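You operate a simulated robot arm through the tools that you are given. There is no shell and no other tool. Be economical: measure what you need, move in short steps, check, and stop when the job is done.

You are at the controls of a simulated two-armed robot. One attempt, no reset.

## Task
Slide the RETURNS strip into the silver holder, then tighten the brass screw.
Fine: lay it on the feed plate first and slide it all the way in; keep the holder clamped while you slide; open the clamp after.

Only the result counts: the job must be done as asked and must still hold three seconds after the hand-in. Knocking over, shifting, dropping, spilling or breaking anything else fails it.

## Robot
Two 7-joint arms with two-finger parallel grippers on one trunk, on a base that drives. Base frame: it is fixed to the floor where the robot stands at the start and does not move with it; the origin is under the middle of the robot, x ahead of it, y to its left, z up; the surface under the hand at the start is at about z = 840. Lengths are in mm, angles in degrees, forces in N, time in s.
The left shoulder is at the start at [50, 161, 1173], the right one opposite. With the tool pointing down near the work surface each hand reaches from about 200 to 680 mm from the robot's upright axis, wherever it stands, measured 20 degrees to its own side. Places, roughly: brass thumb screw [700, 100, 900]; orange clamp knob [600, 200, 900]; top of the feed plate [700, 300, 900]. Payload 3.43 kg a hand.
The tool frame of a hand sits at the grasp point between the pads (the TCP): z along the fingers, y along the line on which they close. The tips reach 30 mm beyond it. Largest opening 94 mm; finger width 28, thickness 10; the body of the gripper, 50 by 96 mm, starts 55 mm behind the TCP.
Orientation is that of the tool frame in the base frame, as a unit quaternion [x, y, z, w]. With the fingers straight down and closing along the base's y, the tool's x points along the base's -x, its y along +y and its z along -z.

## Interface
- The arms move only by the tool move_arm. It takes "left_motion", "right_motion" or both (then of equal length, played together; a hand with none holds still); each is one flat list of numbers, 7 for each row, row after row: the shift along the tool's x, y, z in units of 25 mm (1.0 is 25 mm), then the turn, a rotation vector about the tool's x, y, z in units of 6 degrees (1.0 is 6 degrees), then the closure, from 0 (fully open) to 1 (shut). In form: [x, y, z, wx, wy, wz, fingers, x, y, z, wx, wy, wz, fingers, ...]. A call has 1 to 8 rows; each row shifts and turns the commanded pose from where the row before left it, along the tool's axes as they then stand. A call with a number of a shift or a turn outside -1 to 1 is refused whole. Each row takes 0.2 s and may step no farther than 50 mm and 8.6 degrees from the row before; otherwise, or with a gripper value out of range, the whole call is refused. Where a pose cannot be reached the arm comes as near as it can. A force on the tool above 90 N (or 10 N above the force at the start of the call, whichever is more), or a blocked arm, ends the call early, and 0.2 s more pass. Each finger travels about 45 mm/s and halts on what it meets, pressing with about 42 N; the grip force reading is that of the motor and also rises with nothing between the fingers. The clock runs only during rows and for 0.2 s after the last one: add rows that do not move to give the fingers time. It gives the time, the measured TCP pose, the force on the tool (base axes), the opening and the grip force at its end, in the units of the frame above (readings bear some noise), with the torque about the TCP (base axes, N m) and any sound that the robot's microphone picked up, and new pictures: "show" is both (left out), scene, wrist or none (wrist: the cameras of the hands that moved).
- Cameras (640 x 400 px; columns grow to the right, rows downward): "scene" is now at [124.5, 40.8, 1312.9]; the picture's right is [0.41, -0.91, 0.00], its down [-0.39, -0.18, -0.91] and it looks along [0.82, 0.37, -0.42] (base axes); focal length 214 px, centre (320, 200). "left" rides on the left gripper at [76, -14, -102] in its tool frame; the picture's right is [0.18, 0.98, 0.00], its down [-0.75, 0.14, -0.64] and it looks along [-0.63, 0.12, 0.77] (tool axes); focal length 243 px, centre (320, 200). "right" rides on the right gripper at [76, 14, -102] in its tool frame; the picture's right is [-0.18, 0.98, 0.00], its down [-0.75, -0.14, -0.64] and it looks along [-0.63, -0.12, 0.77] (tool axes); focal length 243 px, centre (320, 200). There is no depth. A picture from a camera that has moved, and an enlarged one, comes with that camera's place and axes in the base frame and with its lens.
- move_column(by): slides the trunk up (or, below 0, down) by that many mm; the arms and the scene camera ride with it, the base frame stays. It gives what a move gives, with no picture.
- roll_base(legs): drives the robot by 1 to 6 legs, each [ahead, left, turn to the left] in mm, mm and degrees, along the robot's own axes; the way and the turn of a leg run together, so that a leg with both is an arc; at most 1500 mm and 180 degrees a leg. The arms and the cameras ride along, it lands a little off, and it stops where it bumps. It gives what a move gives, and a new picture of the scene camera.
- turn_head(pan, tilt): turns the head with the scene camera to pan (to the left, within 80 degrees either way) and tilt (down, from -29 to 69), counted from straight ahead of the robot. It gives what a move gives, and a new picture of the scene camera.
- close_up(camera, box): a new picture of the part [left, top, right, bottom] of that camera's present view, enlarged. No time passes.
- close_job(): hands the job in; it is judged then, once.

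Work in short steps. Places have to be worked out from the pictures, the camera data and where the tool is seen: move nearer, look again, correct. Check each grasp and each placing, and mend what went wrong. You have 120 turns and 260 pictures in all, those below and enlarged ones among them. Open the grippers and draw the arms clear of the work before you hand the job in, unless the task says otherwise; then end with one line.

The tools are called after ">>>" as a command line: name --argument value ..., lists and objects as JSON in quotes. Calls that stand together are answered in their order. move_arm: Moves the arms, as the interface text tells. Its arguments: {"type":"object","properties":{"left_motion":{"type":"array","items":{"type":"number"}},"right_motion":{"type":"array","items":{"type":"number"}},"show":{"type":"string","enum":["both","scene","wrist","none"]}},"required":[]} The other tools are called the same way: move_column (by) slides the trunk up or down; roll_base (legs) drives the base; turn_head (pan, tilt) turns the head that bears the scene camera; close_up (camera, box) takes an enlarged picture of a part of a camera's view; close_job () hands the job in.

At the start:

```text
t: 0.0
left_tool_pos: [418.9, 371.7, 1125.8]
left_tcp_rot: [0.0, 1.0, 0.0, 0.0]
left_force: [1.1, 0.4, 0.4]
left_wrist_torque: [0.02, 0.01, 0.01]
left_grip_width: 93.8
left_gripper_force: 0.1
right_tool_pos: [408.8, -18.6, 1237.1]
right_tcp_rot: [0.0, 1.0, 0.0, 0.0]
right_force: [0.4, -0.2, -0.9]
right_wrist_torque: [0.02, 0.03, -0.02]
right_grip_width: 94.0
right_gripper_force: 0.0
trunk travel left (down, up): [-200.0, 67.0]
robot x, y, heading: [-0.2, 2.7, 0.2]
head pan, tilt: [24.4, 25.1]
```

scene: 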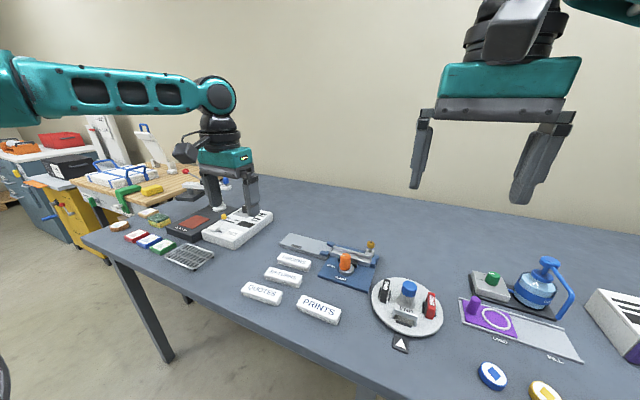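
right: 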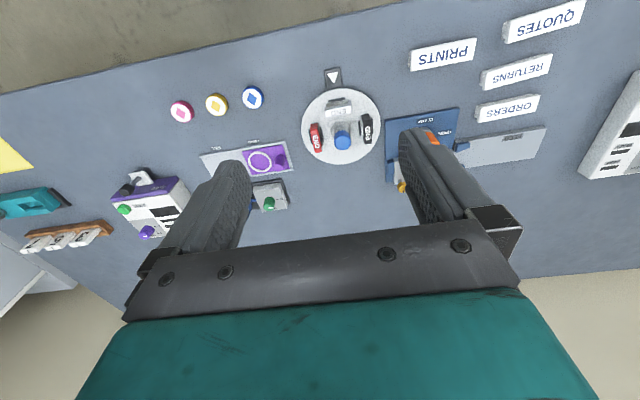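
left: 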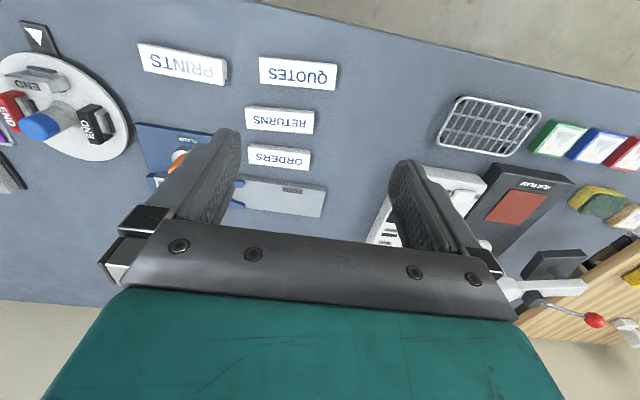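

I start by enlarging the holder and strips in the scene and left-hand views.

>>> close_up --camera "scene" --box '[230, 220, 400, 326]'

>>> close_up --camera "left" --box '[120, 40, 360, 230]'

>>> close_up --camera "right" --box '[370, 0, 610, 200]'

```text
3.76 times, centred on (315, 273) of scene
camera zoom: at [124.5, 40.8, 1312.9], right [0.41, -0.91, 0.0], down [-0.39, -0.18, -0.91], along [0.82, 0.37, -0.42], focal length 807 px, centre (339, -75)
```

zoom: 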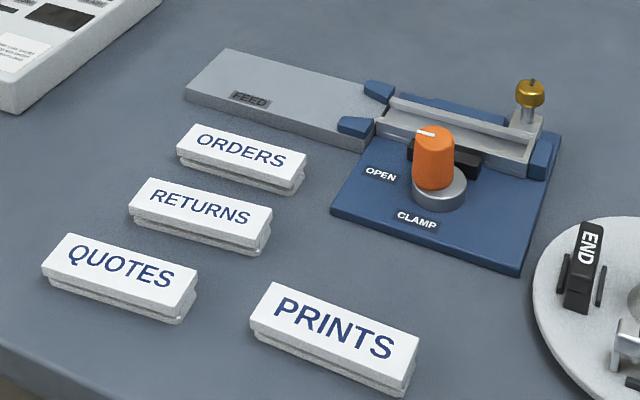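

```text
2.11 times, centred on (240, 135) of left
camera zoom: at [343.4, 358.5, 1228.2], right [-0.18, 0.98, 0.0], down [0.75, 0.14, 0.64], along [0.63, 0.12, -0.77], focal length 511 px, centre (488, 337)
```

zoom: 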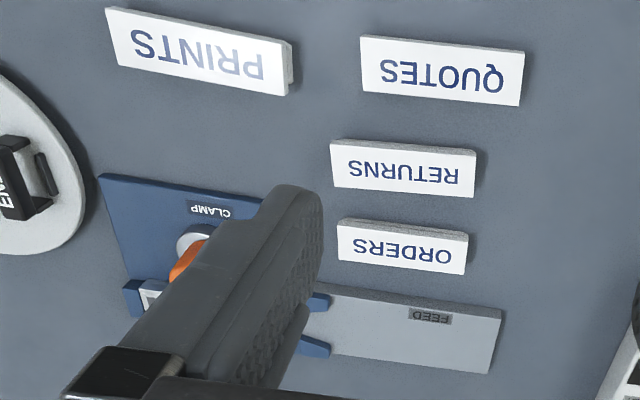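

```text
2.00 times, centred on (490, 100) of right
camera zoom: at [333.0, -3.8, 1341.9], right [0.18, 0.98, 0.0], down [0.75, -0.14, 0.64], along [0.63, -0.12, -0.77], focal length 485 px, centre (-20, 400)
```

zoom: 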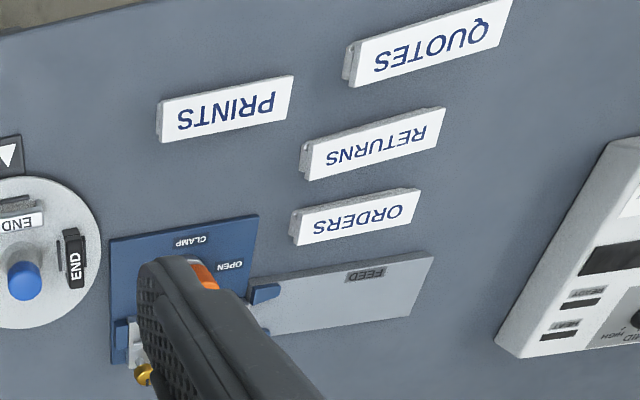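

The knob's mark appears to point to OPEN, the strips lie about x 500–575, y 330, and the feed plate runs along y at x ~610–690. Reach is short from here, so I drive ahead 130 mm.

>>> roll_base --legs '[[130, 40, 0]]'

>>> turn_head --pan 20 --tilt 45

```text
t: 1.3
left_tool_pos: [502.5, 388.5, 1125.3]
left_tcp_rot: [0.007, 1.0, 0.001, -0.001]
left_force: [-0.8, -0.8, -0.4]
left_wrist_torque: [0.01, -0.01, -0.01]
left_grip_width: 94.1
left_gripper_force: 0.0
right_tool_pos: [485.9, -2.4, 1237.4]
right_tcp_rot: [0.01, 1.0, 0.0, 0.0]
right_force: [-0.5, -0.1, 0.5]
right_wrist_torque: [0.04, -0.01, 0.0]
right_grip_width: 93.9
right_gripper_force: 0.0
trunk travel left (down, up): [-200.0, 67.0]
robot x, y, heading: [77.9, 24.5, -1.0]
head pan, tilt: [24.4, 25.1]
stopped in leg 1: the robot was blocked; the commanded pose is now the measured one
camera scene: at [202.5, 62.7, 1313.1], right [0.4, -0.92, 0.0], down [-0.39, -0.17, -0.91], along [0.83, 0.36, -0.42], focal length 214 px, centre (320, 200)
```

scene: 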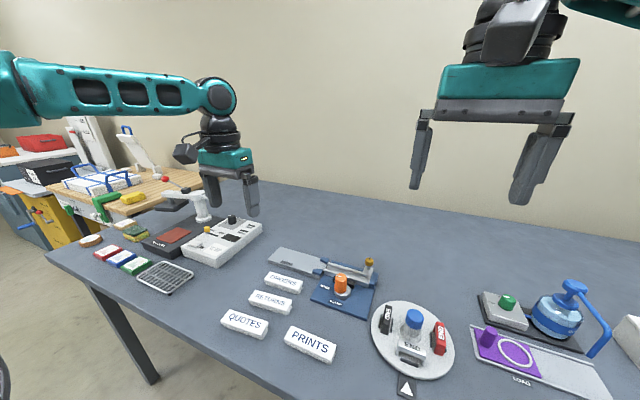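

```text
t: 2.1
left_tool_pos: [502.8, 388.4, 1125.0]
left_tcp_rot: [0.008, 1.0, 0.0, 0.0]
left_force: [1.0, -0.2, -0.3]
left_wrist_torque: [-0.01, 0.01, 0.01]
left_grip_width: 93.9
left_gripper_force: 0.1
right_tool_pos: [486.6, -1.5, 1237.3]
right_tcp_rot: [0.01, 1.0, 0.0, -0.002]
right_force: [0.3, -0.6, 0.4]
right_wrist_torque: [-0.01, -0.01, 0.02]
right_grip_width: 93.9
right_gripper_force: 0.0
trunk travel left (down, up): [-200.0, 67.0]
robot x, y, heading: [80.3, 22.4, -1.0]
head pan, tilt: [20.0, 45.0]
camera scene: at [195.9, 53.0, 1282.5], right [0.32, -0.95, 0.0], down [-0.67, -0.23, -0.71], along [0.67, 0.23, -0.71], focal length 214 px, centre (320, 200)
```

scene: 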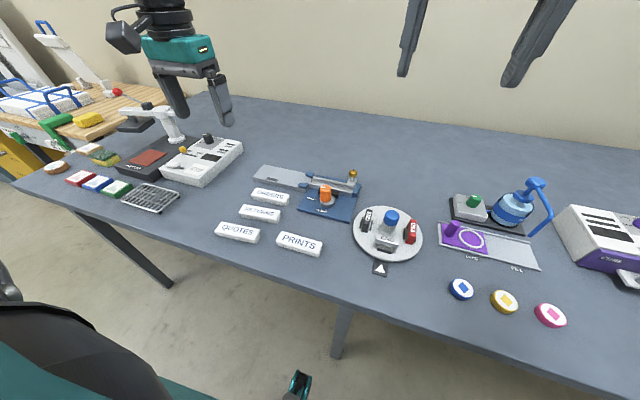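

Blocked by the table at x≈80; I back off slightly and shift left about 130 mm so the work is centred.

>>> roll_base --legs '[[-8, 0, 0], [0, 140, 1]]'

>>> close_up --camera "scene" --box '[220, 130, 440, 268]'

```text
t: 4.3
left_tool_pos: [491.0, 531.5, 1123.9]
left_tcp_rot: [0.001, 1.0, 0.0, 0.0]
left_force: [-0.8, -0.4, 0.6]
left_wrist_torque: [0.01, 0.02, 0.0]
left_grip_width: 94.0
left_gripper_force: 0.1
right_tool_pos: [480.4, 141.0, 1236.0]
right_tcp_rot: [0.002, 1.0, 0.0, 0.0]
right_force: [-0.4, -0.1, -0.4]
right_wrist_torque: [-0.01, 0.01, 0.01]
right_grip_width: 94.2
right_gripper_force: 0.1
trunk travel left (down, up): [-200.0, 67.0]
robot x, y, heading: [73.6, 161.9, -0.1]
head pan, tilt: [20.0, 45.0]
camera scene: at [189.0, 191.1, 1282.4], right [0.34, -0.94, 0.0], down [-0.67, -0.24, -0.71], along [0.67, 0.24, -0.71], focal length 214 px, centre (320, 200)
```

scene: 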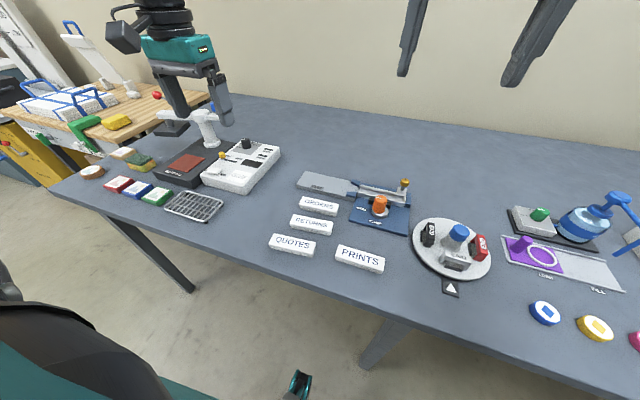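

```text
2.90 times, centred on (330, 199) of scene
camera zoom: at [189.0, 191.1, 1282.4], right [0.34, -0.94, 0.0], down [-0.67, -0.24, -0.71], along [0.67, 0.24, -0.71], focal length 622 px, centre (291, 203)
```

zoom: 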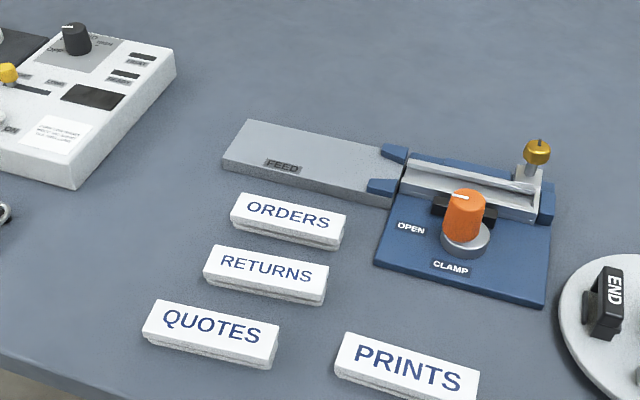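

Estimates: knob ≈ (603,178), screw ≈ (691,123), RETURNS ≈ (506,327). I bring the right hand nearer to look at the knob and holder.

>>> move_arm --right_motion '[-0.6, 0.15, 0.9, 0, 0, 0, 0, -0.6, 0.15, 0.9, 0, 0, 0, 0, -0.6, 0.15, 0.9, 0, 0, 0, 0, -0.6, 0.15, 0.9, 0, 0, 0, 0, -0.6, 0.15, 0.9, 0, 0, 0, 0, -0.6, 0.15, 0.9, 0, 0, 0, 0, -0.6, 0.15, 0.9, 0, 0, 0, 0]' --show "both"

>>> close_up --camera "right" --box '[200, 40, 560, 265]'

```text
t: 5.9
left_tool_pos: [491.5, 531.4, 1124.3]
left_tcp_rot: [0.0, 1.0, 0.001, 0.0]
left_force: [1.5, 0.2, -0.2]
left_wrist_torque: [-0.01, 0.01, -0.01]
left_grip_width: 93.9
left_gripper_force: 0.1
right_tool_pos: [587.4, 166.4, 1078.8]
right_tcp_rot: [0.001, 1.0, -0.001, 0.0]
right_force: [0.2, -0.7, 0.0]
right_wrist_torque: [-0.05, -0.02, 0.0]
right_grip_width: 93.9
right_gripper_force: 0.0
trunk travel left (down, up): [-200.0, 67.0]
robot x, y, heading: [75.2, 161.8, -0.1]
head pan, tilt: [20.0, 45.0]
camera scene: at [189.3, 190.9, 1282.4], right [0.34, -0.94, 0.0], down [-0.67, -0.24, -0.71], along [0.66, 0.24, -0.71], focal length 214 px, centre (320, 200)
camera right: at [512.0, 182.1, 1183.3], right [0.19, 0.98, 0.0], down [0.75, -0.14, 0.64], along [0.63, -0.12, -0.77], focal length 243 px, centre (320, 200)
```

scene: 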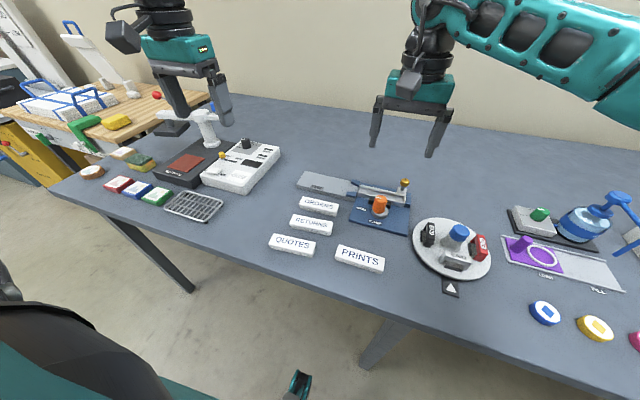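
right: 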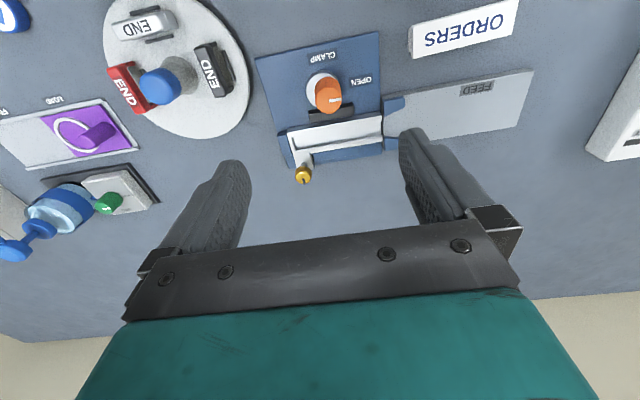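

```text
1.78 times, centred on (380, 152) of right
camera zoom: at [512.0, 182.1, 1183.3], right [0.19, 0.98, 0.0], down [0.75, -0.14, 0.64], along [0.63, -0.12, -0.77], focal length 431 px, centre (213, 284)
```

zoom: 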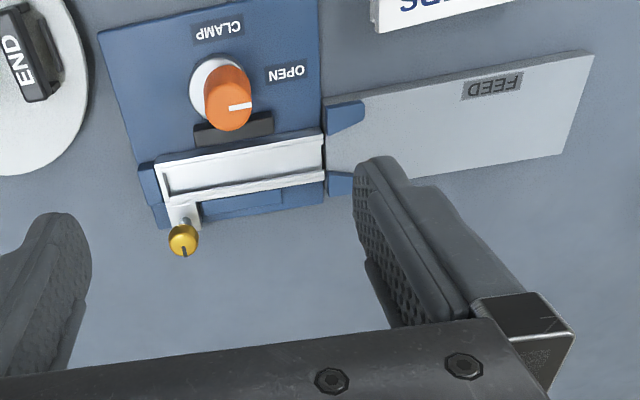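

Triangulating gives the knob top at ≈(599,178,908) and the screw top at ≈(689,125,907). I lower the right hand over the knob, partly closing, and check.

>>> move_arm --right_motion '[-0.12, 0.115, 0.8, 0, 0, 0, 0.3, -0.12, 0.115, 0.8, 0, 0, 0, 0.3, -0.12, 0.115, 0.8, 0, 0, 0, 0.3, -0.1, 0.115, 0.8, 0, 0, 0, 0.3, 0, 0, 0.8, 0, 0, 0, 0.3, 0, 0, 0.8, 0, 0, 0, 0.3, 0, 0, 0.8, 0, 0, 0, 0.3]' --show "wrist"

>>> close_up --camera "scene" --box '[300, 140, 460, 240]'

```text
t: 7.5
left_tool_pos: [492.3, 531.4, 1123.4]
left_tcp_rot: [0.001, 1.0, 0.001, 0.0]
left_force: [-0.1, 0.4, 0.5]
left_wrist_torque: [-0.05, -0.01, 0.01]
left_grip_width: 94.1
left_gripper_force: 0.0
right_tool_pos: [598.7, 179.1, 939.0]
right_tcp_rot: [0.003, 1.0, 0.0, -0.001]
right_force: [0.5, -0.2, 0.3]
right_wrist_torque: [0.0, -0.02, 0.01]
right_grip_width: 66.1
right_gripper_force: 0.0
trunk travel left (down, up): [-200.0, 67.0]
robot x, y, heading: [70.3, 159.3, -0.3]
head pan, tilt: [20.0, 45.0]
camera right: at [522.9, 193.9, 1042.4], right [0.19, 0.98, 0.0], down [0.75, -0.14, 0.64], along [0.63, -0.12, -0.77], focal length 243 px, centre (320, 200)
```

right: 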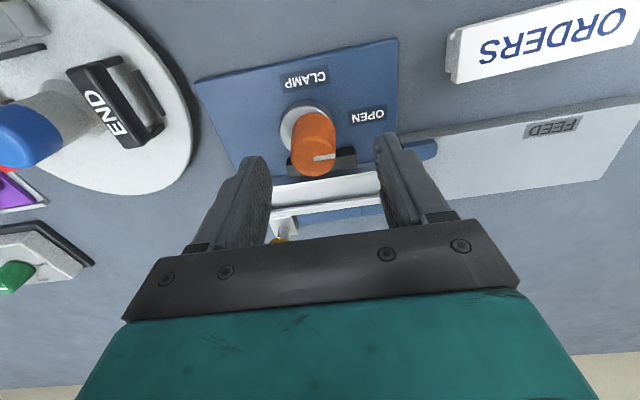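

```text
4.00 times, centred on (380, 190) of scene
camera zoom: at [189.1, 190.8, 1282.5], right [0.34, -0.94, 0.0], down [-0.67, -0.24, -0.71], along [0.67, 0.24, -0.71], focal length 858 px, centre (80, 240)
```

zoom: 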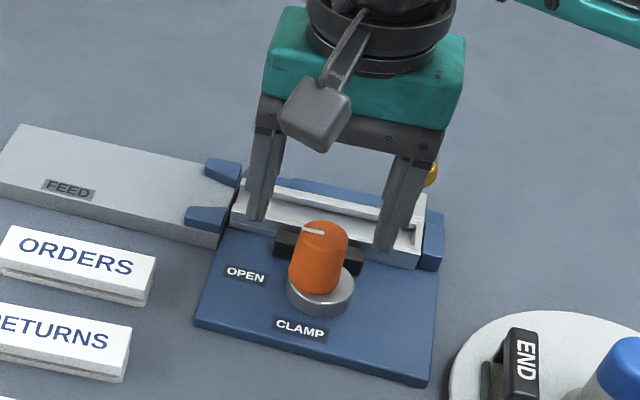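

The knob sits between the fingers. I lower 22 mm and close on it.

>>> move_arm --right_motion '[0.08, 0, 0.45, 0, 0, 0, 0.3, 0, 0, 0.45, 0, 0, 0, 0.3, 0, 0, 0, 0, 0, 0, 0.9, 0, 0, 0, 0, 0, 0, 0.9, 0, 0, 0, 0, 0, 0, 0.9]' --show "wrist"

```text
t: 8.7
left_tool_pos: [492.9, 529.3, 1126.0]
left_tcp_rot: [0.001, 1.0, 0.0, -0.001]
left_force: [0.1, -0.1, 0.2]
left_wrist_torque: [-0.01, -0.02, 0.02]
left_grip_width: 94.1
left_gripper_force: 0.0
right_tool_pos: [597.3, 174.2, 916.1]
right_tcp_rot: [0.004, 1.0, -0.003, -0.001]
right_force: [-3.2, -21.2, 3.2]
right_wrist_torque: [-0.78, -0.01, -0.12]
right_grip_width: 30.6
right_gripper_force: 31.9
trunk travel left (down, up): [-200.0, 67.0]
robot x, y, heading: [69.8, 160.4, -0.1]
head pan, tilt: [20.0, 45.0]
camera right: at [520.9, 190.3, 1020.2], right [0.19, 0.98, -0.01], down [0.75, -0.14, 0.64], along [0.63, -0.13, -0.77], focal length 243 px, centre (320, 200)
```

right: 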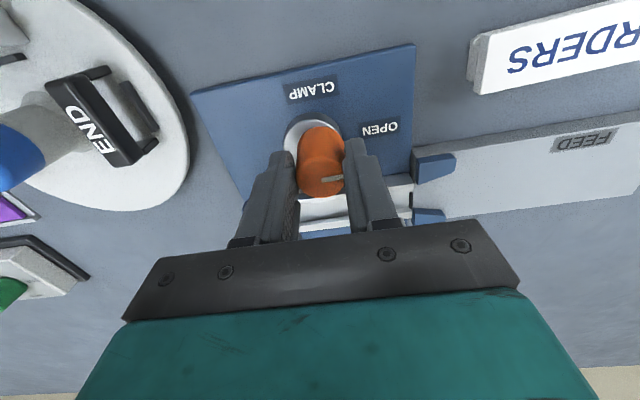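

Gripped (30.6 mm) with a 5 mm sideways bias; I ease that out and turn the knob counter‑clockwise 42° first.

>>> move_arm --right_motion '[0.12, -0.2, 0, 0, 0, 0, 0.9, 0, 0, 0, 0, 0, -1, 0.9, 0, 0, 0, 0, 0, -1, 0.9, 0, 0, 0, 0, 0, -1, 0.9, 0, 0, 0, 0, 0, -1, 0.9, 0, 0, 0, 0, 0, -1, 0.9, 0, 0, 0, 0, 0, -1, 0.9, 0, 0, 0, 0, 0, -1, 0.9]' --show "wrist"

```text
t: 10.5
left_tool_pos: [493.5, 531.3, 1124.3]
left_tcp_rot: [0.002, 1.0, 0.0, -0.002]
left_force: [-0.2, 0.2, -0.2]
left_wrist_torque: [-0.03, -0.05, 0.0]
left_grip_width: 94.0
left_gripper_force: 0.0
right_tool_pos: [597.6, 170.7, 916.0]
right_tcp_rot: [-0.356, 0.935, -0.003, 0.002]
right_force: [27.4, -7.8, 2.8]
right_wrist_torque: [0.55, -1.41, -0.1]
right_grip_width: 30.4
right_gripper_force: 45.5
trunk travel left (down, up): [-200.0, 67.0]
robot x, y, heading: [70.6, 161.7, -0.3]
head pan, tilt: [20.0, 45.0]
camera right: at [530.5, 132.3, 1020.0], right [-0.52, 0.86, -0.01], down [0.65, 0.4, 0.64], along [0.55, 0.33, -0.76], focal length 243 px, centre (320, 200)
```

right: 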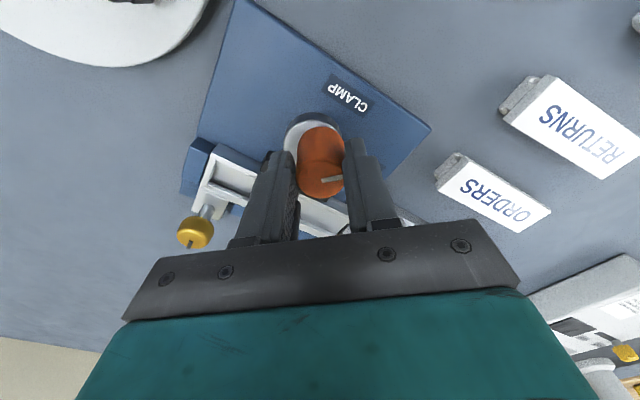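

The knob turns with the hand. The axis now works out at about (601,174); I recentre and turn 42° more.

>>> move_arm --right_motion '[-0.15, -0.14, 0, 0, 0, 0, 0.9, 0, 0, 0, 0, 0, -1, 0.9, 0, 0, 0, 0, 0, -1, 0.9, 0, 0, 0, 0, 0, -1, 0.9, 0, 0, 0, 0, 0, -1, 0.9, 0, 0, 0, 0, 0, -1, 0.9, 0, 0, 0, 0, 0, -1, 0.9, 0, 0, 0, 0, 0, -1, 0.9]' --show "both"

```text
t: 12.3
left_tool_pos: [491.7, 530.2, 1126.2]
left_tcp_rot: [0.001, 1.0, 0.001, -0.001]
left_force: [-0.7, 0.2, -1.7]
left_wrist_torque: [0.02, -0.03, -0.02]
left_grip_width: 93.9
left_gripper_force: 0.1
right_tool_pos: [598.7, 170.1, 916.3]
right_tcp_rot: [-0.404, 0.915, 0.0, -0.003]
right_force: [4.7, -19.7, 8.8]
right_wrist_torque: [-0.93, 0.0, -0.06]
right_grip_width: 30.5
right_gripper_force: 44.9
right hand out of reach, approached as far as the arm can: row 3, 4, 5, 6, 7, 8
trunk travel left (down, up): [-200.0, 67.0]
robot x, y, heading: [69.5, 164.7, -0.1]
head pan, tilt: [20.0, 45.0]
camera scene: at [188.5, 188.8, 1282.6], right [0.34, -0.94, 0.0], down [-0.66, -0.24, -0.71], along [0.67, 0.24, -0.71], focal length 214 px, centre (320, 200)
camera right: at [536.4, 125.0, 1020.5], right [-0.6, 0.8, 0.0], down [0.61, 0.46, 0.64], along [0.51, 0.39, -0.77], focal length 243 px, centre (320, 200)
```

scene: 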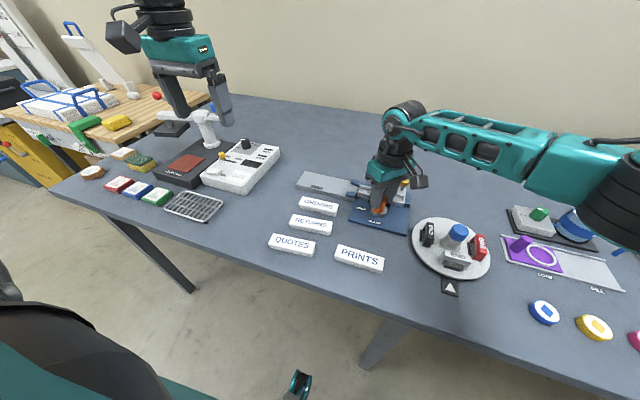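
right: 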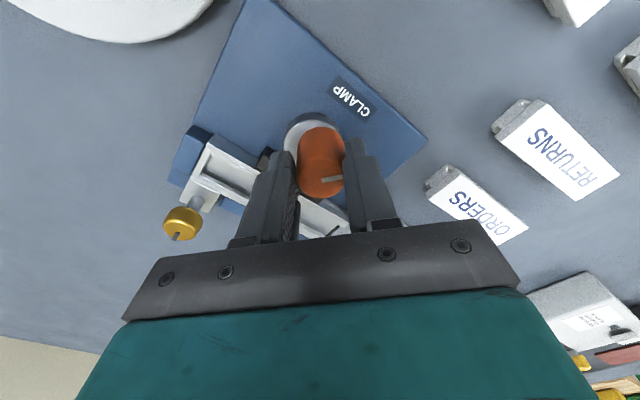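

The right wrist's limit comes at ~48°. I release, lift, and turn the hand back clockwise to regrasp.

>>> move_arm --right_motion '[0, 0, 0, 0, 0, 0, 0.35, 0, 0, 0, 0, 0, 0, 0.35, 0, 0, -0.6, 0, 0, 0, 0.35, 0, 0, -0.6, 0, 0, 1, 0.35, 0, 0, 0, 0, 0, 1, 0.35, 0, 0, 0, 0, 0, 1, 0.35, 0, 0, 0, 0, 0, 1, 0.35, 0, 0, 0, 0, 0, 1, 0.35]' --show "wrist"

```text
t: 14.1
left_tool_pos: [491.2, 531.0, 1124.6]
left_tcp_rot: [0.001, 1.0, 0.0, -0.001]
left_force: [-0.5, -0.1, -0.4]
left_wrist_torque: [0.01, 0.0, 0.02]
left_grip_width: 94.0
left_gripper_force: 0.0
right_tool_pos: [597.8, 172.1, 946.1]
right_tcp_rot: [-0.154, 0.988, 0.0, 0.0]
right_force: [0.3, -0.9, -0.1]
right_wrist_torque: [0.05, 0.01, 0.0]
right_grip_width: 61.0
right_gripper_force: 0.0
trunk travel left (down, up): [-200.0, 67.0]
robot x, y, heading: [73.8, 163.7, -0.1]
head pan, tilt: [20.0, 45.0]
camera right: at [521.0, 164.4, 1051.2], right [-0.12, 0.99, 0.0], down [0.76, 0.09, 0.64], along [0.64, 0.08, -0.77], focal length 243 px, centre (320, 200)
```

right: 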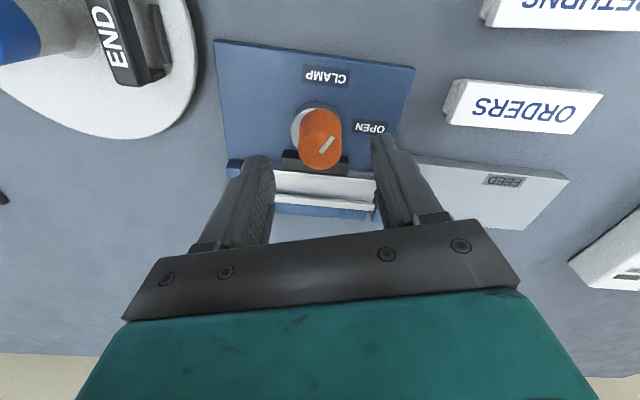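

The mark is now about halfway to CLAMP. I turn the hand to near square, recentre on (598,175), go down and grip again.

>>> move_arm --right_motion '[0, 0, 0, 0, 0, 1, 0.35, 0, 0, 0, 0, 0, 1, 0.35, 0, 0, 0, 0, 0, 1, 0.35, 0, 0, 0, 0, 0, 1, 0.35, 0, 0.1, 0.6, 0, 0, 0, 0.35, 0, 0, 0.6, 0, 0, 0, 0.35, 0, 0, 0, 0, 0, 0, 0.9, 0, 0, 0, 0, 0, 0, 0.9]' --show "wrist"

```text
t: 15.9
left_tool_pos: [490.4, 531.8, 1125.3]
left_tcp_rot: [0.001, 1.0, 0.001, -0.001]
left_force: [-0.4, -0.1, 0.0]
left_wrist_torque: [0.02, 0.02, -0.04]
left_grip_width: 93.9
left_gripper_force: 0.0
right_tool_pos: [597.7, 174.2, 916.6]
right_tcp_rot: [0.055, 0.998, -0.002, -0.001]
right_force: [-1.8, -6.6, -0.1]
right_wrist_torque: [-0.02, 0.0, -0.05]
right_grip_width: 30.9
right_gripper_force: 21.1
trunk travel left (down, up): [-200.0, 67.0]
robot x, y, heading: [72.1, 162.2, 0.0]
head pan, tilt: [20.0, 45.0]
camera right: at [523.8, 197.5, 1021.1], right [0.29, 0.96, 0.0], down [0.73, -0.22, 0.64], along [0.61, -0.19, -0.77], focal length 243 px, centre (320, 200)
```

right: 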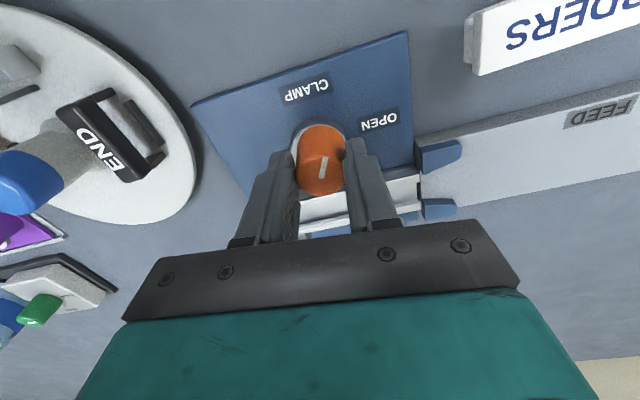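

Well centred this time. I turn another 42° counter‑clockwise, about an axis slightly further out.

>>> move_arm --right_motion '[0, 0, 0, 0, 0, 0, 0.9, 0, 0, 0, 0, 0, -1, 0.9, 0, 0, 0, 0, 0, -1, 0.9, 0, -0.02, 0, 0, 0, -1, 0.9, 0, -0.02, 0, 0, 0, -1, 0.9, 0, -0.02, 0, 0, 0, -1, 0.9, 0, -0.02, 0, 0, 0, -1, 0.9, 0, 0, 0, 0, 0, -1, 0.9]' --show "wrist"

```text
t: 17.7
left_tool_pos: [491.9, 530.5, 1124.1]
left_tcp_rot: [0.0, 1.0, 0.0, 0.0]
left_force: [-0.1, -0.1, -0.4]
left_wrist_torque: [-0.01, -0.03, 0.0]
left_grip_width: 94.0
left_gripper_force: 0.0
right_tool_pos: [599.6, 173.0, 917.1]
right_tcp_rot: [-0.308, 0.951, 0.002, 0.001]
right_force: [2.6, -7.4, -1.4]
right_wrist_torque: [-0.18, -0.07, -0.62]
right_grip_width: 30.7
right_gripper_force: 45.2
trunk travel left (down, up): [-200.0, 67.0]
robot x, y, heading: [74.1, 155.7, -0.2]
head pan, tilt: [20.0, 45.0]
camera right: at [529.6, 140.5, 1021.2], right [-0.43, 0.9, 0.0], down [0.69, 0.33, 0.64], along [0.58, 0.28, -0.77], focal length 243 px, centre (320, 200)
```

right: 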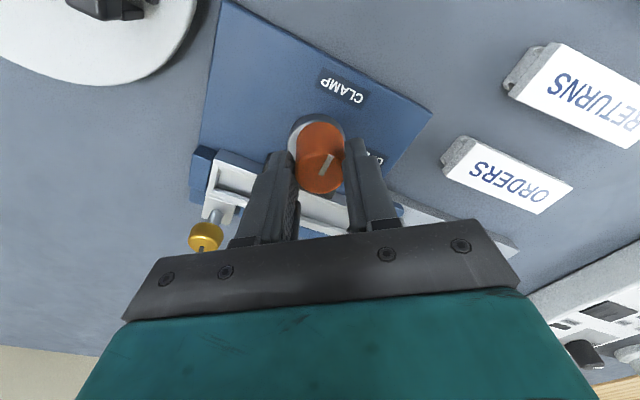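

A z‑torque of 0.6 Nm and some slip suggest a stop. I release, lift, and look at the knob and jaw.

>>> move_arm --right_motion '[0, 0, 0, 0, 0, 0, 0.35, 0, 0, 0, 0, 0, 0, 0.35, 0, 0, -0.8, 0, 0, 0, 0.35, 0, 0, -0.8, 0, 0, 1, 0.35, 0, 0, -0.8, 0, 0, 1, 0.35, 0, 0, 0, 0, 0, 1, 0.35, 0, 0, 0, 0, 0, 1, 0.35, 0, 0, 0, 0, 0, 1, 0.35]' --show "wrist"

>>> close_up --camera "scene" --box '[300, 140, 460, 240]'

>>> close_up --camera "right" --box '[200, 20, 440, 220]'

```text
t: 19.5
left_tool_pos: [491.8, 532.0, 1123.5]
left_tcp_rot: [0.001, 1.0, 0.0, 0.0]
left_force: [1.2, 0.4, -0.5]
left_wrist_torque: [-0.01, 0.01, 0.01]
left_grip_width: 94.1
left_gripper_force: 0.1
right_tool_pos: [598.8, 172.7, 977.3]
right_tcp_rot: [-0.05, 0.999, 0.0, -0.002]
right_force: [0.2, -0.2, 0.1]
right_wrist_torque: [0.01, 0.04, 0.0]
right_grip_width: 61.1
right_gripper_force: 0.1
trunk travel left (down, up): [-200.0, 67.0]
robot x, y, heading: [75.2, 158.7, -0.0]
head pan, tilt: [20.0, 45.0]
camera right: at [521.7, 180.9, 1081.2], right [0.09, 1.0, 0.0], down [0.76, -0.07, 0.64], along [0.64, -0.06, -0.77], focal length 243 px, centre (320, 200)
```

right: 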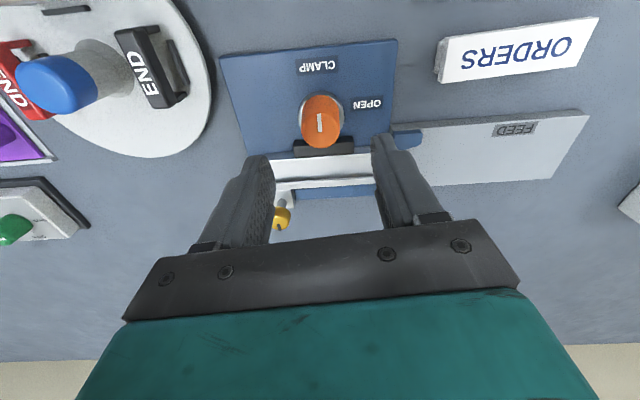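

```text
4.00 times, centred on (380, 190) of scene
camera zoom: at [189.0, 190.8, 1282.5], right [0.34, -0.94, 0.0], down [-0.67, -0.24, -0.71], along [0.67, 0.24, -0.71], focal length 858 px, centre (80, 240)
```

zoom: 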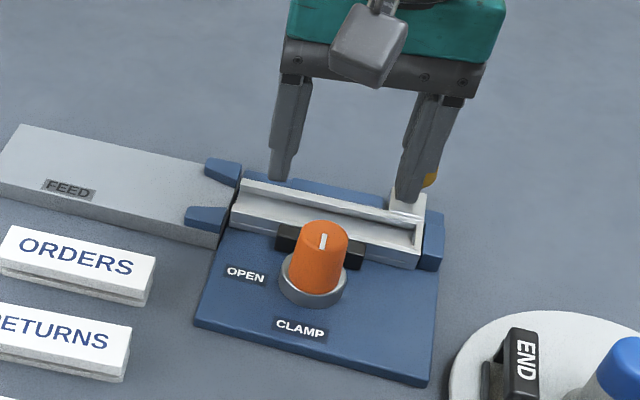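

```text
2.00 times, centred on (320, 120) of right
camera zoom: at [521.7, 180.9, 1081.2], right [0.09, 1.0, 0.0], down [0.76, -0.07, 0.64], along [0.64, -0.06, -0.77], focal length 485 px, centre (320, 360)
```

zoom: 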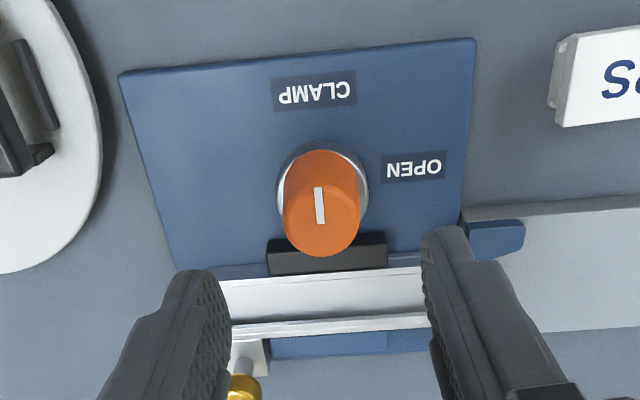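

The mark now points to CLAMP and the black jaw bears on the holder. I retract the right hand up and right, and bring the left hand over RETURNS.

>>> move_arm --left_motion '[-0.07, -1, 0.4, 0, 0, 0, 0, -0.07, -1, 0.4, 0, 0, 0, 0, -0.07, -1, 0.4, 0, 0, 0, 0, -0.07, -1, 0.4, 0, 0, 0, 0, -0.07, -1, 0.4, 0, 0, 0, 0, -0.07, -1, 0.4, 0, 0, 0, 0, -0.07, -1, 0.4, 0, 0, 0, 0, -0.07, -1, 0.4, 0, 0, 0, 0]' --right_motion '[0, 0, -1, 0, 0, 0, 0.35, 0, 0, -1, 0, 0, 0, 0.35, 0, -1, -1, 0, 0, 0, 0.35, 0, -1, -1, 0, 0, 0, 0.35, 0.5, -1, -1, 0, 0, 0, 0.35, 0.5, -1, 0, 0, 0, 0, 0.35, 0.5, -1, 0, 0, 0, 0, 0.35, 0.5, -1, 0, 0, 0, 0, 0.35]' --show "wrist"

>>> close_up --camera "left" --box '[160, 20, 480, 220]'

>>> close_up --camera "scene" --box '[260, 150, 440, 263]'

```text
t: 21.3
left_tool_pos: [505.8, 329.9, 1043.0]
left_tcp_rot: [0.0, 1.0, 0.0, -0.001]
left_force: [0.5, -0.7, -0.5]
left_wrist_torque: [0.03, 0.03, -0.02]
left_grip_width: 94.0
left_gripper_force: 0.0
right_tool_pos: [563.3, 18.8, 1099.3]
right_tcp_rot: [-0.051, 0.999, 0.0, -0.001]
right_force: [0.0, 0.1, 0.4]
right_wrist_torque: [0.02, 0.0, 0.0]
right_grip_width: 61.2
right_gripper_force: 0.2
trunk travel left (down, up): [-200.0, 67.0]
robot x, y, heading: [72.9, 159.3, 0.0]
head pan, tilt: [20.0, 45.0]
camera right: at [486.2, 26.4, 1204.3], right [0.08, 1.0, 0.0], down [0.77, -0.06, 0.64], along [0.64, -0.05, -0.77], focal length 243 px, centre (320, 200)
camera left: at [429.8, 317.5, 1146.0], right [-0.18, 0.98, 0.0], down [0.75, 0.14, 0.64], along [0.63, 0.12, -0.77], focal length 243 px, centre (320, 200)
```

right: 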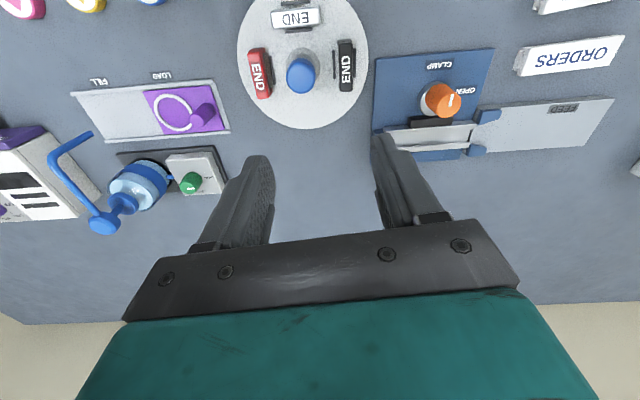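
left: 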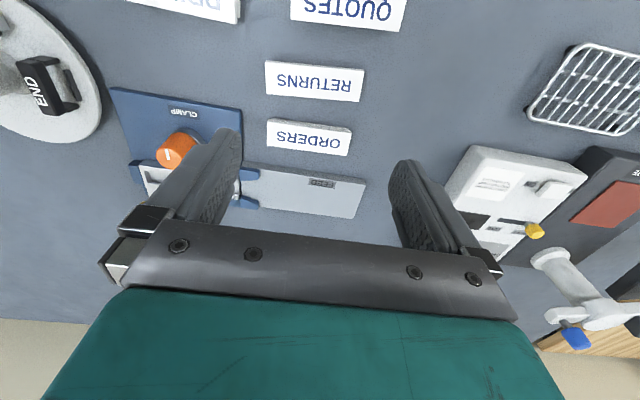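

```text
2.00 times, centred on (320, 120) of left
camera zoom: at [429.8, 317.5, 1146.0], right [-0.18, 0.98, 0.0], down [0.75, 0.14, 0.64], along [0.63, 0.12, -0.77], focal length 485 px, centre (320, 360)
```

zoom: 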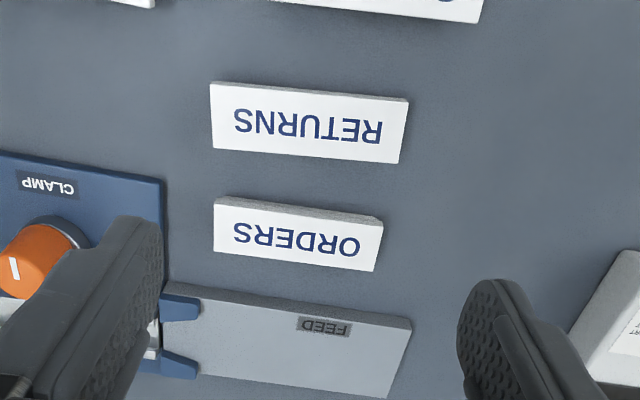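

```text
3.54 times, centred on (350, 206) of scene
camera zoom: at [189.2, 190.3, 1282.5], right [0.34, -0.94, 0.0], down [-0.67, -0.24, -0.71], along [0.67, 0.24, -0.71], focal length 759 px, centre (214, 177)
```

zoom: 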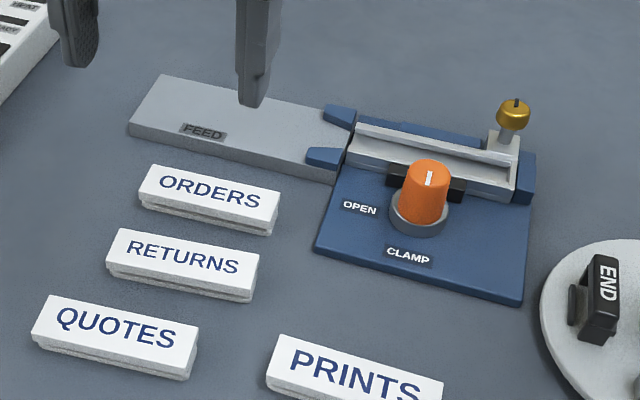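

RETURNS: centre ≈(502,326), ~104×33 mm, top z ≈ 861, turned ~5° counter‑clockwise. The holder/feed axis is x≈660. I turn the left hand counter‑clockwise to close across the strip.

>>> move_arm --left_motion '[0, 0, 0, 0, 0, -1, 0, 0, 0, 0, 0, 0, -1, 0, 0, 0, 0, 0, 0, -1, 0, 0, 0, 0, 0, 0, -1, 0, 0, 0, 0, 0, 0, -1, 0, 0, 0, 0, 0, 0, -1, 0, 0, 0, 0, 0, 0, -1, 0, 0, 0, 0, 0, 0, -1, 0]' --show "none"

>>> move_arm --left_motion '[0, 0, 0, 0, 0, -1, 0, 0, 0, 0, 0, 0, -1, 0, 0, 0, 0, 0, 0, -1, 0, 0, 0, 0, 0, 0, -1, 0, 0, 0, 0, 0, 0, -1, 0, 0, 0, 0, 0, 0, -1, 0, 0, 0, 0, 0, 0, -1, 0, 0, 0, 0, 0, 0, -1, 0]' --show "wrist"

```text
t: 23.1
left_tool_pos: [505.5, 332.8, 1044.1]
left_tcp_rot: [-0.409, 0.913, 0.0, -0.002]
left_force: [0.5, 0.0, -0.1]
left_wrist_torque: [0.01, 0.02, -0.03]
left_grip_width: 93.9
left_gripper_force: 0.1
right_tool_pos: [562.6, 20.2, 1100.8]
right_tcp_rot: [-0.05, 0.999, 0.0, -0.001]
right_force: [0.5, -0.8, 0.5]
right_wrist_torque: [0.03, 0.01, -0.02]
right_grip_width: 60.8
right_gripper_force: 0.1
trunk travel left (down, up): [-200.0, 67.0]
robot x, y, heading: [72.5, 161.4, -0.2]
head pan, tilt: [20.0, 45.0]
```

```text
t: 24.9
left_tool_pos: [506.3, 331.2, 1045.1]
left_tcp_rot: [0.743, -0.669, 0.0, 0.001]
left_force: [-0.2, 0.5, 0.1]
left_wrist_torque: [-0.02, 0.01, 0.01]
left_grip_width: 93.9
left_gripper_force: 0.0
right_tool_pos: [563.3, 19.9, 1100.8]
right_tcp_rot: [-0.05, 0.999, 0.0, -0.001]
right_force: [0.4, -0.3, 0.7]
right_wrist_torque: [0.02, 0.01, 0.0]
right_grip_width: 61.1
right_gripper_force: 0.1
trunk travel left (down, up): [-200.0, 67.0]
robot x, y, heading: [73.3, 155.5, -0.2]
head pan, tilt: [20.0, 45.0]
camera left: at [528.7, 257.7, 1147.6], right [-0.96, -0.29, 0.0], down [-0.22, 0.73, 0.64], along [-0.19, 0.62, -0.77], focal length 243 px, centre (320, 200)
```

left: 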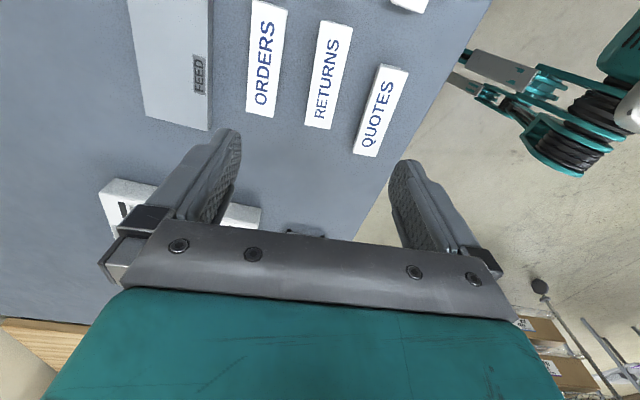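

The view confirms RETURNS from (507,273) to (495,379). I move over its left‑hand third with a 55 mm opening and descend to just above.

>>> move_arm --left_motion '[-0.41, 0.11, 0.2, 0, 0, 0, 0.415, -0.41, 0.11, 0.2, 0, 0, 0, 0.415, 0, 0, 0.9, 0, 0, 0, 0.415, 0, 0, 0.9, 0, 0, 0, 0.415, 0, 0, 0.9, 0, 0, 0, 0.415, 0, 0, 0.9, 0, 0, 0, 0.415, 0, 0, 0.9, 0, 0, 0, 0.415, 0, 0, 0.9, 0, 0, 0, 0.415]' --show "wrist"

>>> close_up --camera "scene" --box '[250, 160, 410, 260]'

```text
t: 26.7
left_tool_pos: [498.8, 353.3, 899.8]
left_tcp_rot: [0.743, -0.669, -0.001, 0.001]
left_force: [0.3, 0.5, -0.3]
left_wrist_torque: [-0.02, -0.02, 0.02]
left_grip_width: 54.7
left_gripper_force: 0.1
right_tool_pos: [563.3, 19.5, 1099.9]
right_tcp_rot: [-0.051, 0.999, -0.001, -0.001]
right_force: [-0.1, -0.6, -0.3]
right_wrist_torque: [0.02, -0.02, -0.02]
right_grip_width: 61.2
right_gripper_force: 0.3
trunk travel left (down, up): [-200.0, 67.0]
robot x, y, heading: [75.1, 160.6, -0.2]
head pan, tilt: [20.0, 45.0]
camera left: at [521.7, 279.6, 1002.8], right [-0.96, -0.29, 0.0], down [-0.22, 0.73, 0.64], along [-0.18, 0.62, -0.77], focal length 243 px, centre (320, 200)
```

left: 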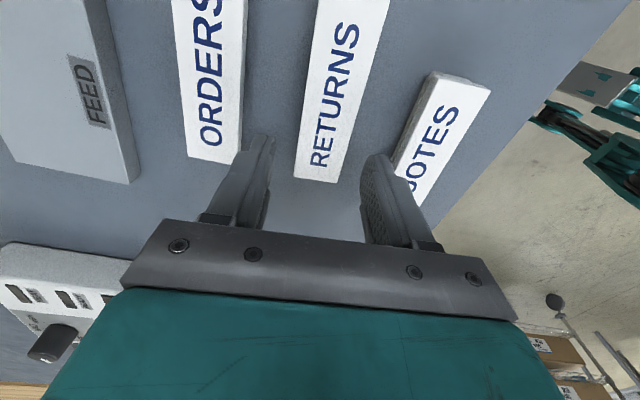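

```text
4.00 times, centred on (330, 210) of scene
camera zoom: at [189.2, 190.9, 1282.5], right [0.34, -0.94, 0.0], down [-0.67, -0.24, -0.71], along [0.66, 0.24, -0.71], focal length 858 px, centre (280, 160)
```

zoom: 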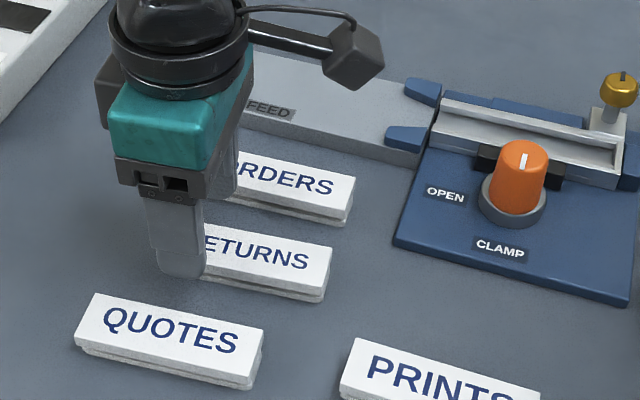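

The fingers straddle the strip. I lower 25 mm and close.

>>> move_arm --left_motion '[0, 0, 0.5, 0, 0, 0, 0.415, 0, 0, 0.5, 0, 0, 0, 0.415, 0, 0, 0, 0, 0, 0, 0.9, 0, 0, 0, 0, 0, 0, 0.9, 0, 0, 0, 0, 0, 0, 0.9]' --show "wrist"

>>> close_up --camera "scene" --box '[250, 160, 410, 260]'

```text
t: 27.9
left_tool_pos: [494.2, 357.7, 880.5]
left_tcp_rot: [0.743, -0.67, 0.0, 0.0]
left_force: [-0.9, 0.0, 0.4]
left_wrist_torque: [0.0, -0.03, 0.03]
left_grip_width: 30.8
left_gripper_force: 42.5
left hand out of reach, approached as far as the arm can: row 2
right_tool_pos: [563.0, 19.7, 1100.9]
right_tcp_rot: [-0.05, 0.999, 0.0, -0.001]
right_force: [-0.9, -0.3, 0.1]
right_wrist_torque: [0.01, -0.01, 0.04]
right_grip_width: 61.5
right_gripper_force: 0.1
trunk travel left (down, up): [-200.0, 67.0]
robot x, y, heading: [71.2, 159.2, -0.1]
head pan, tilt: [20.0, 45.0]
camera left: at [517.6, 283.7, 983.4], right [-0.96, -0.28, 0.0], down [-0.22, 0.74, 0.64], along [-0.18, 0.61, -0.77], focal length 243 px, centre (320, 200)
```

left: 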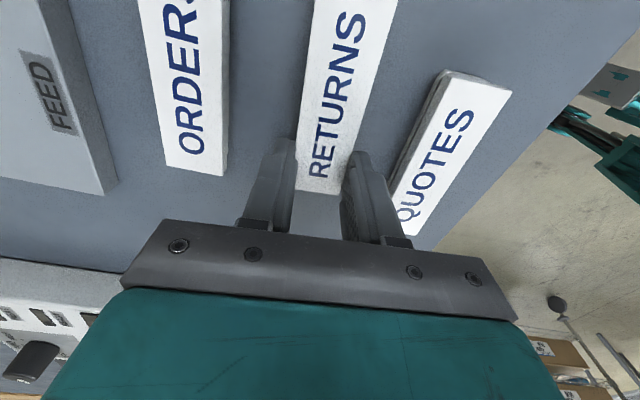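

```text
4.00 times, centred on (330, 210) of scene
camera zoom: at [189.0, 190.8, 1282.4], right [0.34, -0.94, 0.0], down [-0.67, -0.24, -0.71], along [0.67, 0.24, -0.71], focal length 858 px, centre (280, 160)
```

zoom: 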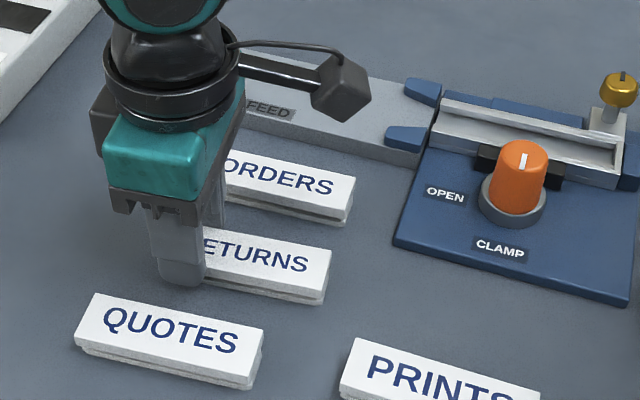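

Gripped at 30.8 mm, the hand a little short of the target height because of a reach limit. I lift 60 mm and check the strip comes along.

>>> move_arm --left_motion '[0, 0, -0.3, 0, 0, 0, 0.9, 0, 0, -0.7, 0, 0, 0, 0.9, 0, 0, -0.7, 0, 0, 0, 0.9, 0, 0, -0.7, 0, 0, 0, 0.9, 0, 0, 0, 0, 0, 0, 0.9]' --show "both"

>>> close_up --camera "scene" --box '[250, 140, 410, 240]'

```text
t: 29.1
left_tool_pos: [494.5, 356.8, 940.0]
left_tcp_rot: [0.743, -0.669, -0.002, 0.0]
left_force: [0.2, 0.1, 0.0]
left_wrist_torque: [0.01, -0.01, 0.01]
left_grip_width: 30.5
left_gripper_force: 41.6
right_tool_pos: [563.0, 18.9, 1099.3]
right_tcp_rot: [-0.051, 0.999, 0.0, -0.002]
right_force: [0.0, 0.7, -0.2]
right_wrist_torque: [0.07, 0.01, -0.04]
right_grip_width: 61.3
right_gripper_force: 0.1
trunk travel left (down, up): [-200.0, 67.0]
robot x, y, heading: [73.1, 161.4, -0.3]
head pan, tilt: [20.0, 45.0]
camera scene: at [189.1, 190.8, 1282.4], right [0.34, -0.94, 0.0], down [-0.67, -0.24, -0.71], along [0.67, 0.24, -0.71], focal length 214 px, centre (320, 200)
camera left: at [517.4, 284.2, 1041.6], right [-0.96, -0.29, 0.0], down [-0.22, 0.73, 0.64], along [-0.19, 0.62, -0.77], focal length 243 px, centre (320, 200)
```

scene: 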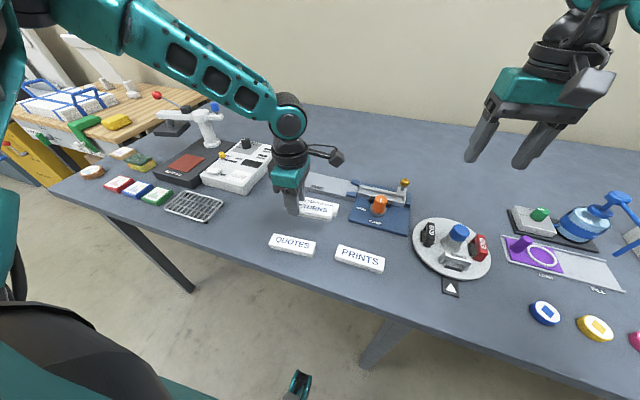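
left: 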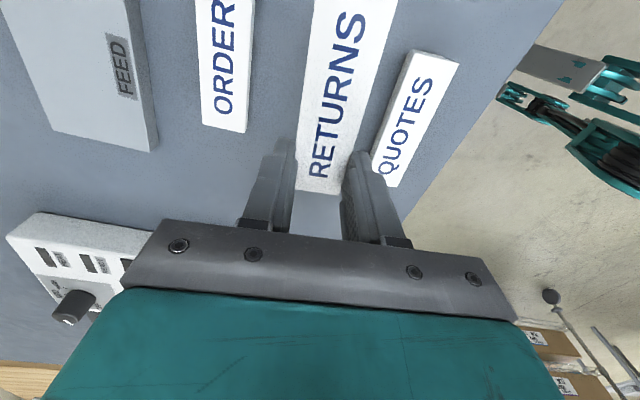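

```text
4.00 times, centred on (330, 190) of scene
camera zoom: at [189.1, 190.8, 1282.4], right [0.34, -0.94, 0.0], down [-0.67, -0.24, -0.71], along [0.67, 0.24, -0.71], focal length 858 px, centre (280, 240)
```

zoom: 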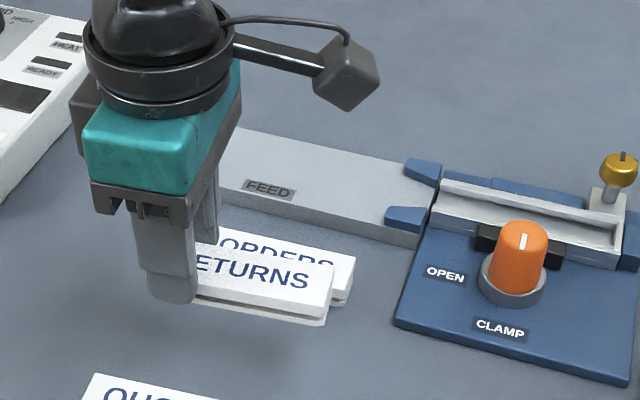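

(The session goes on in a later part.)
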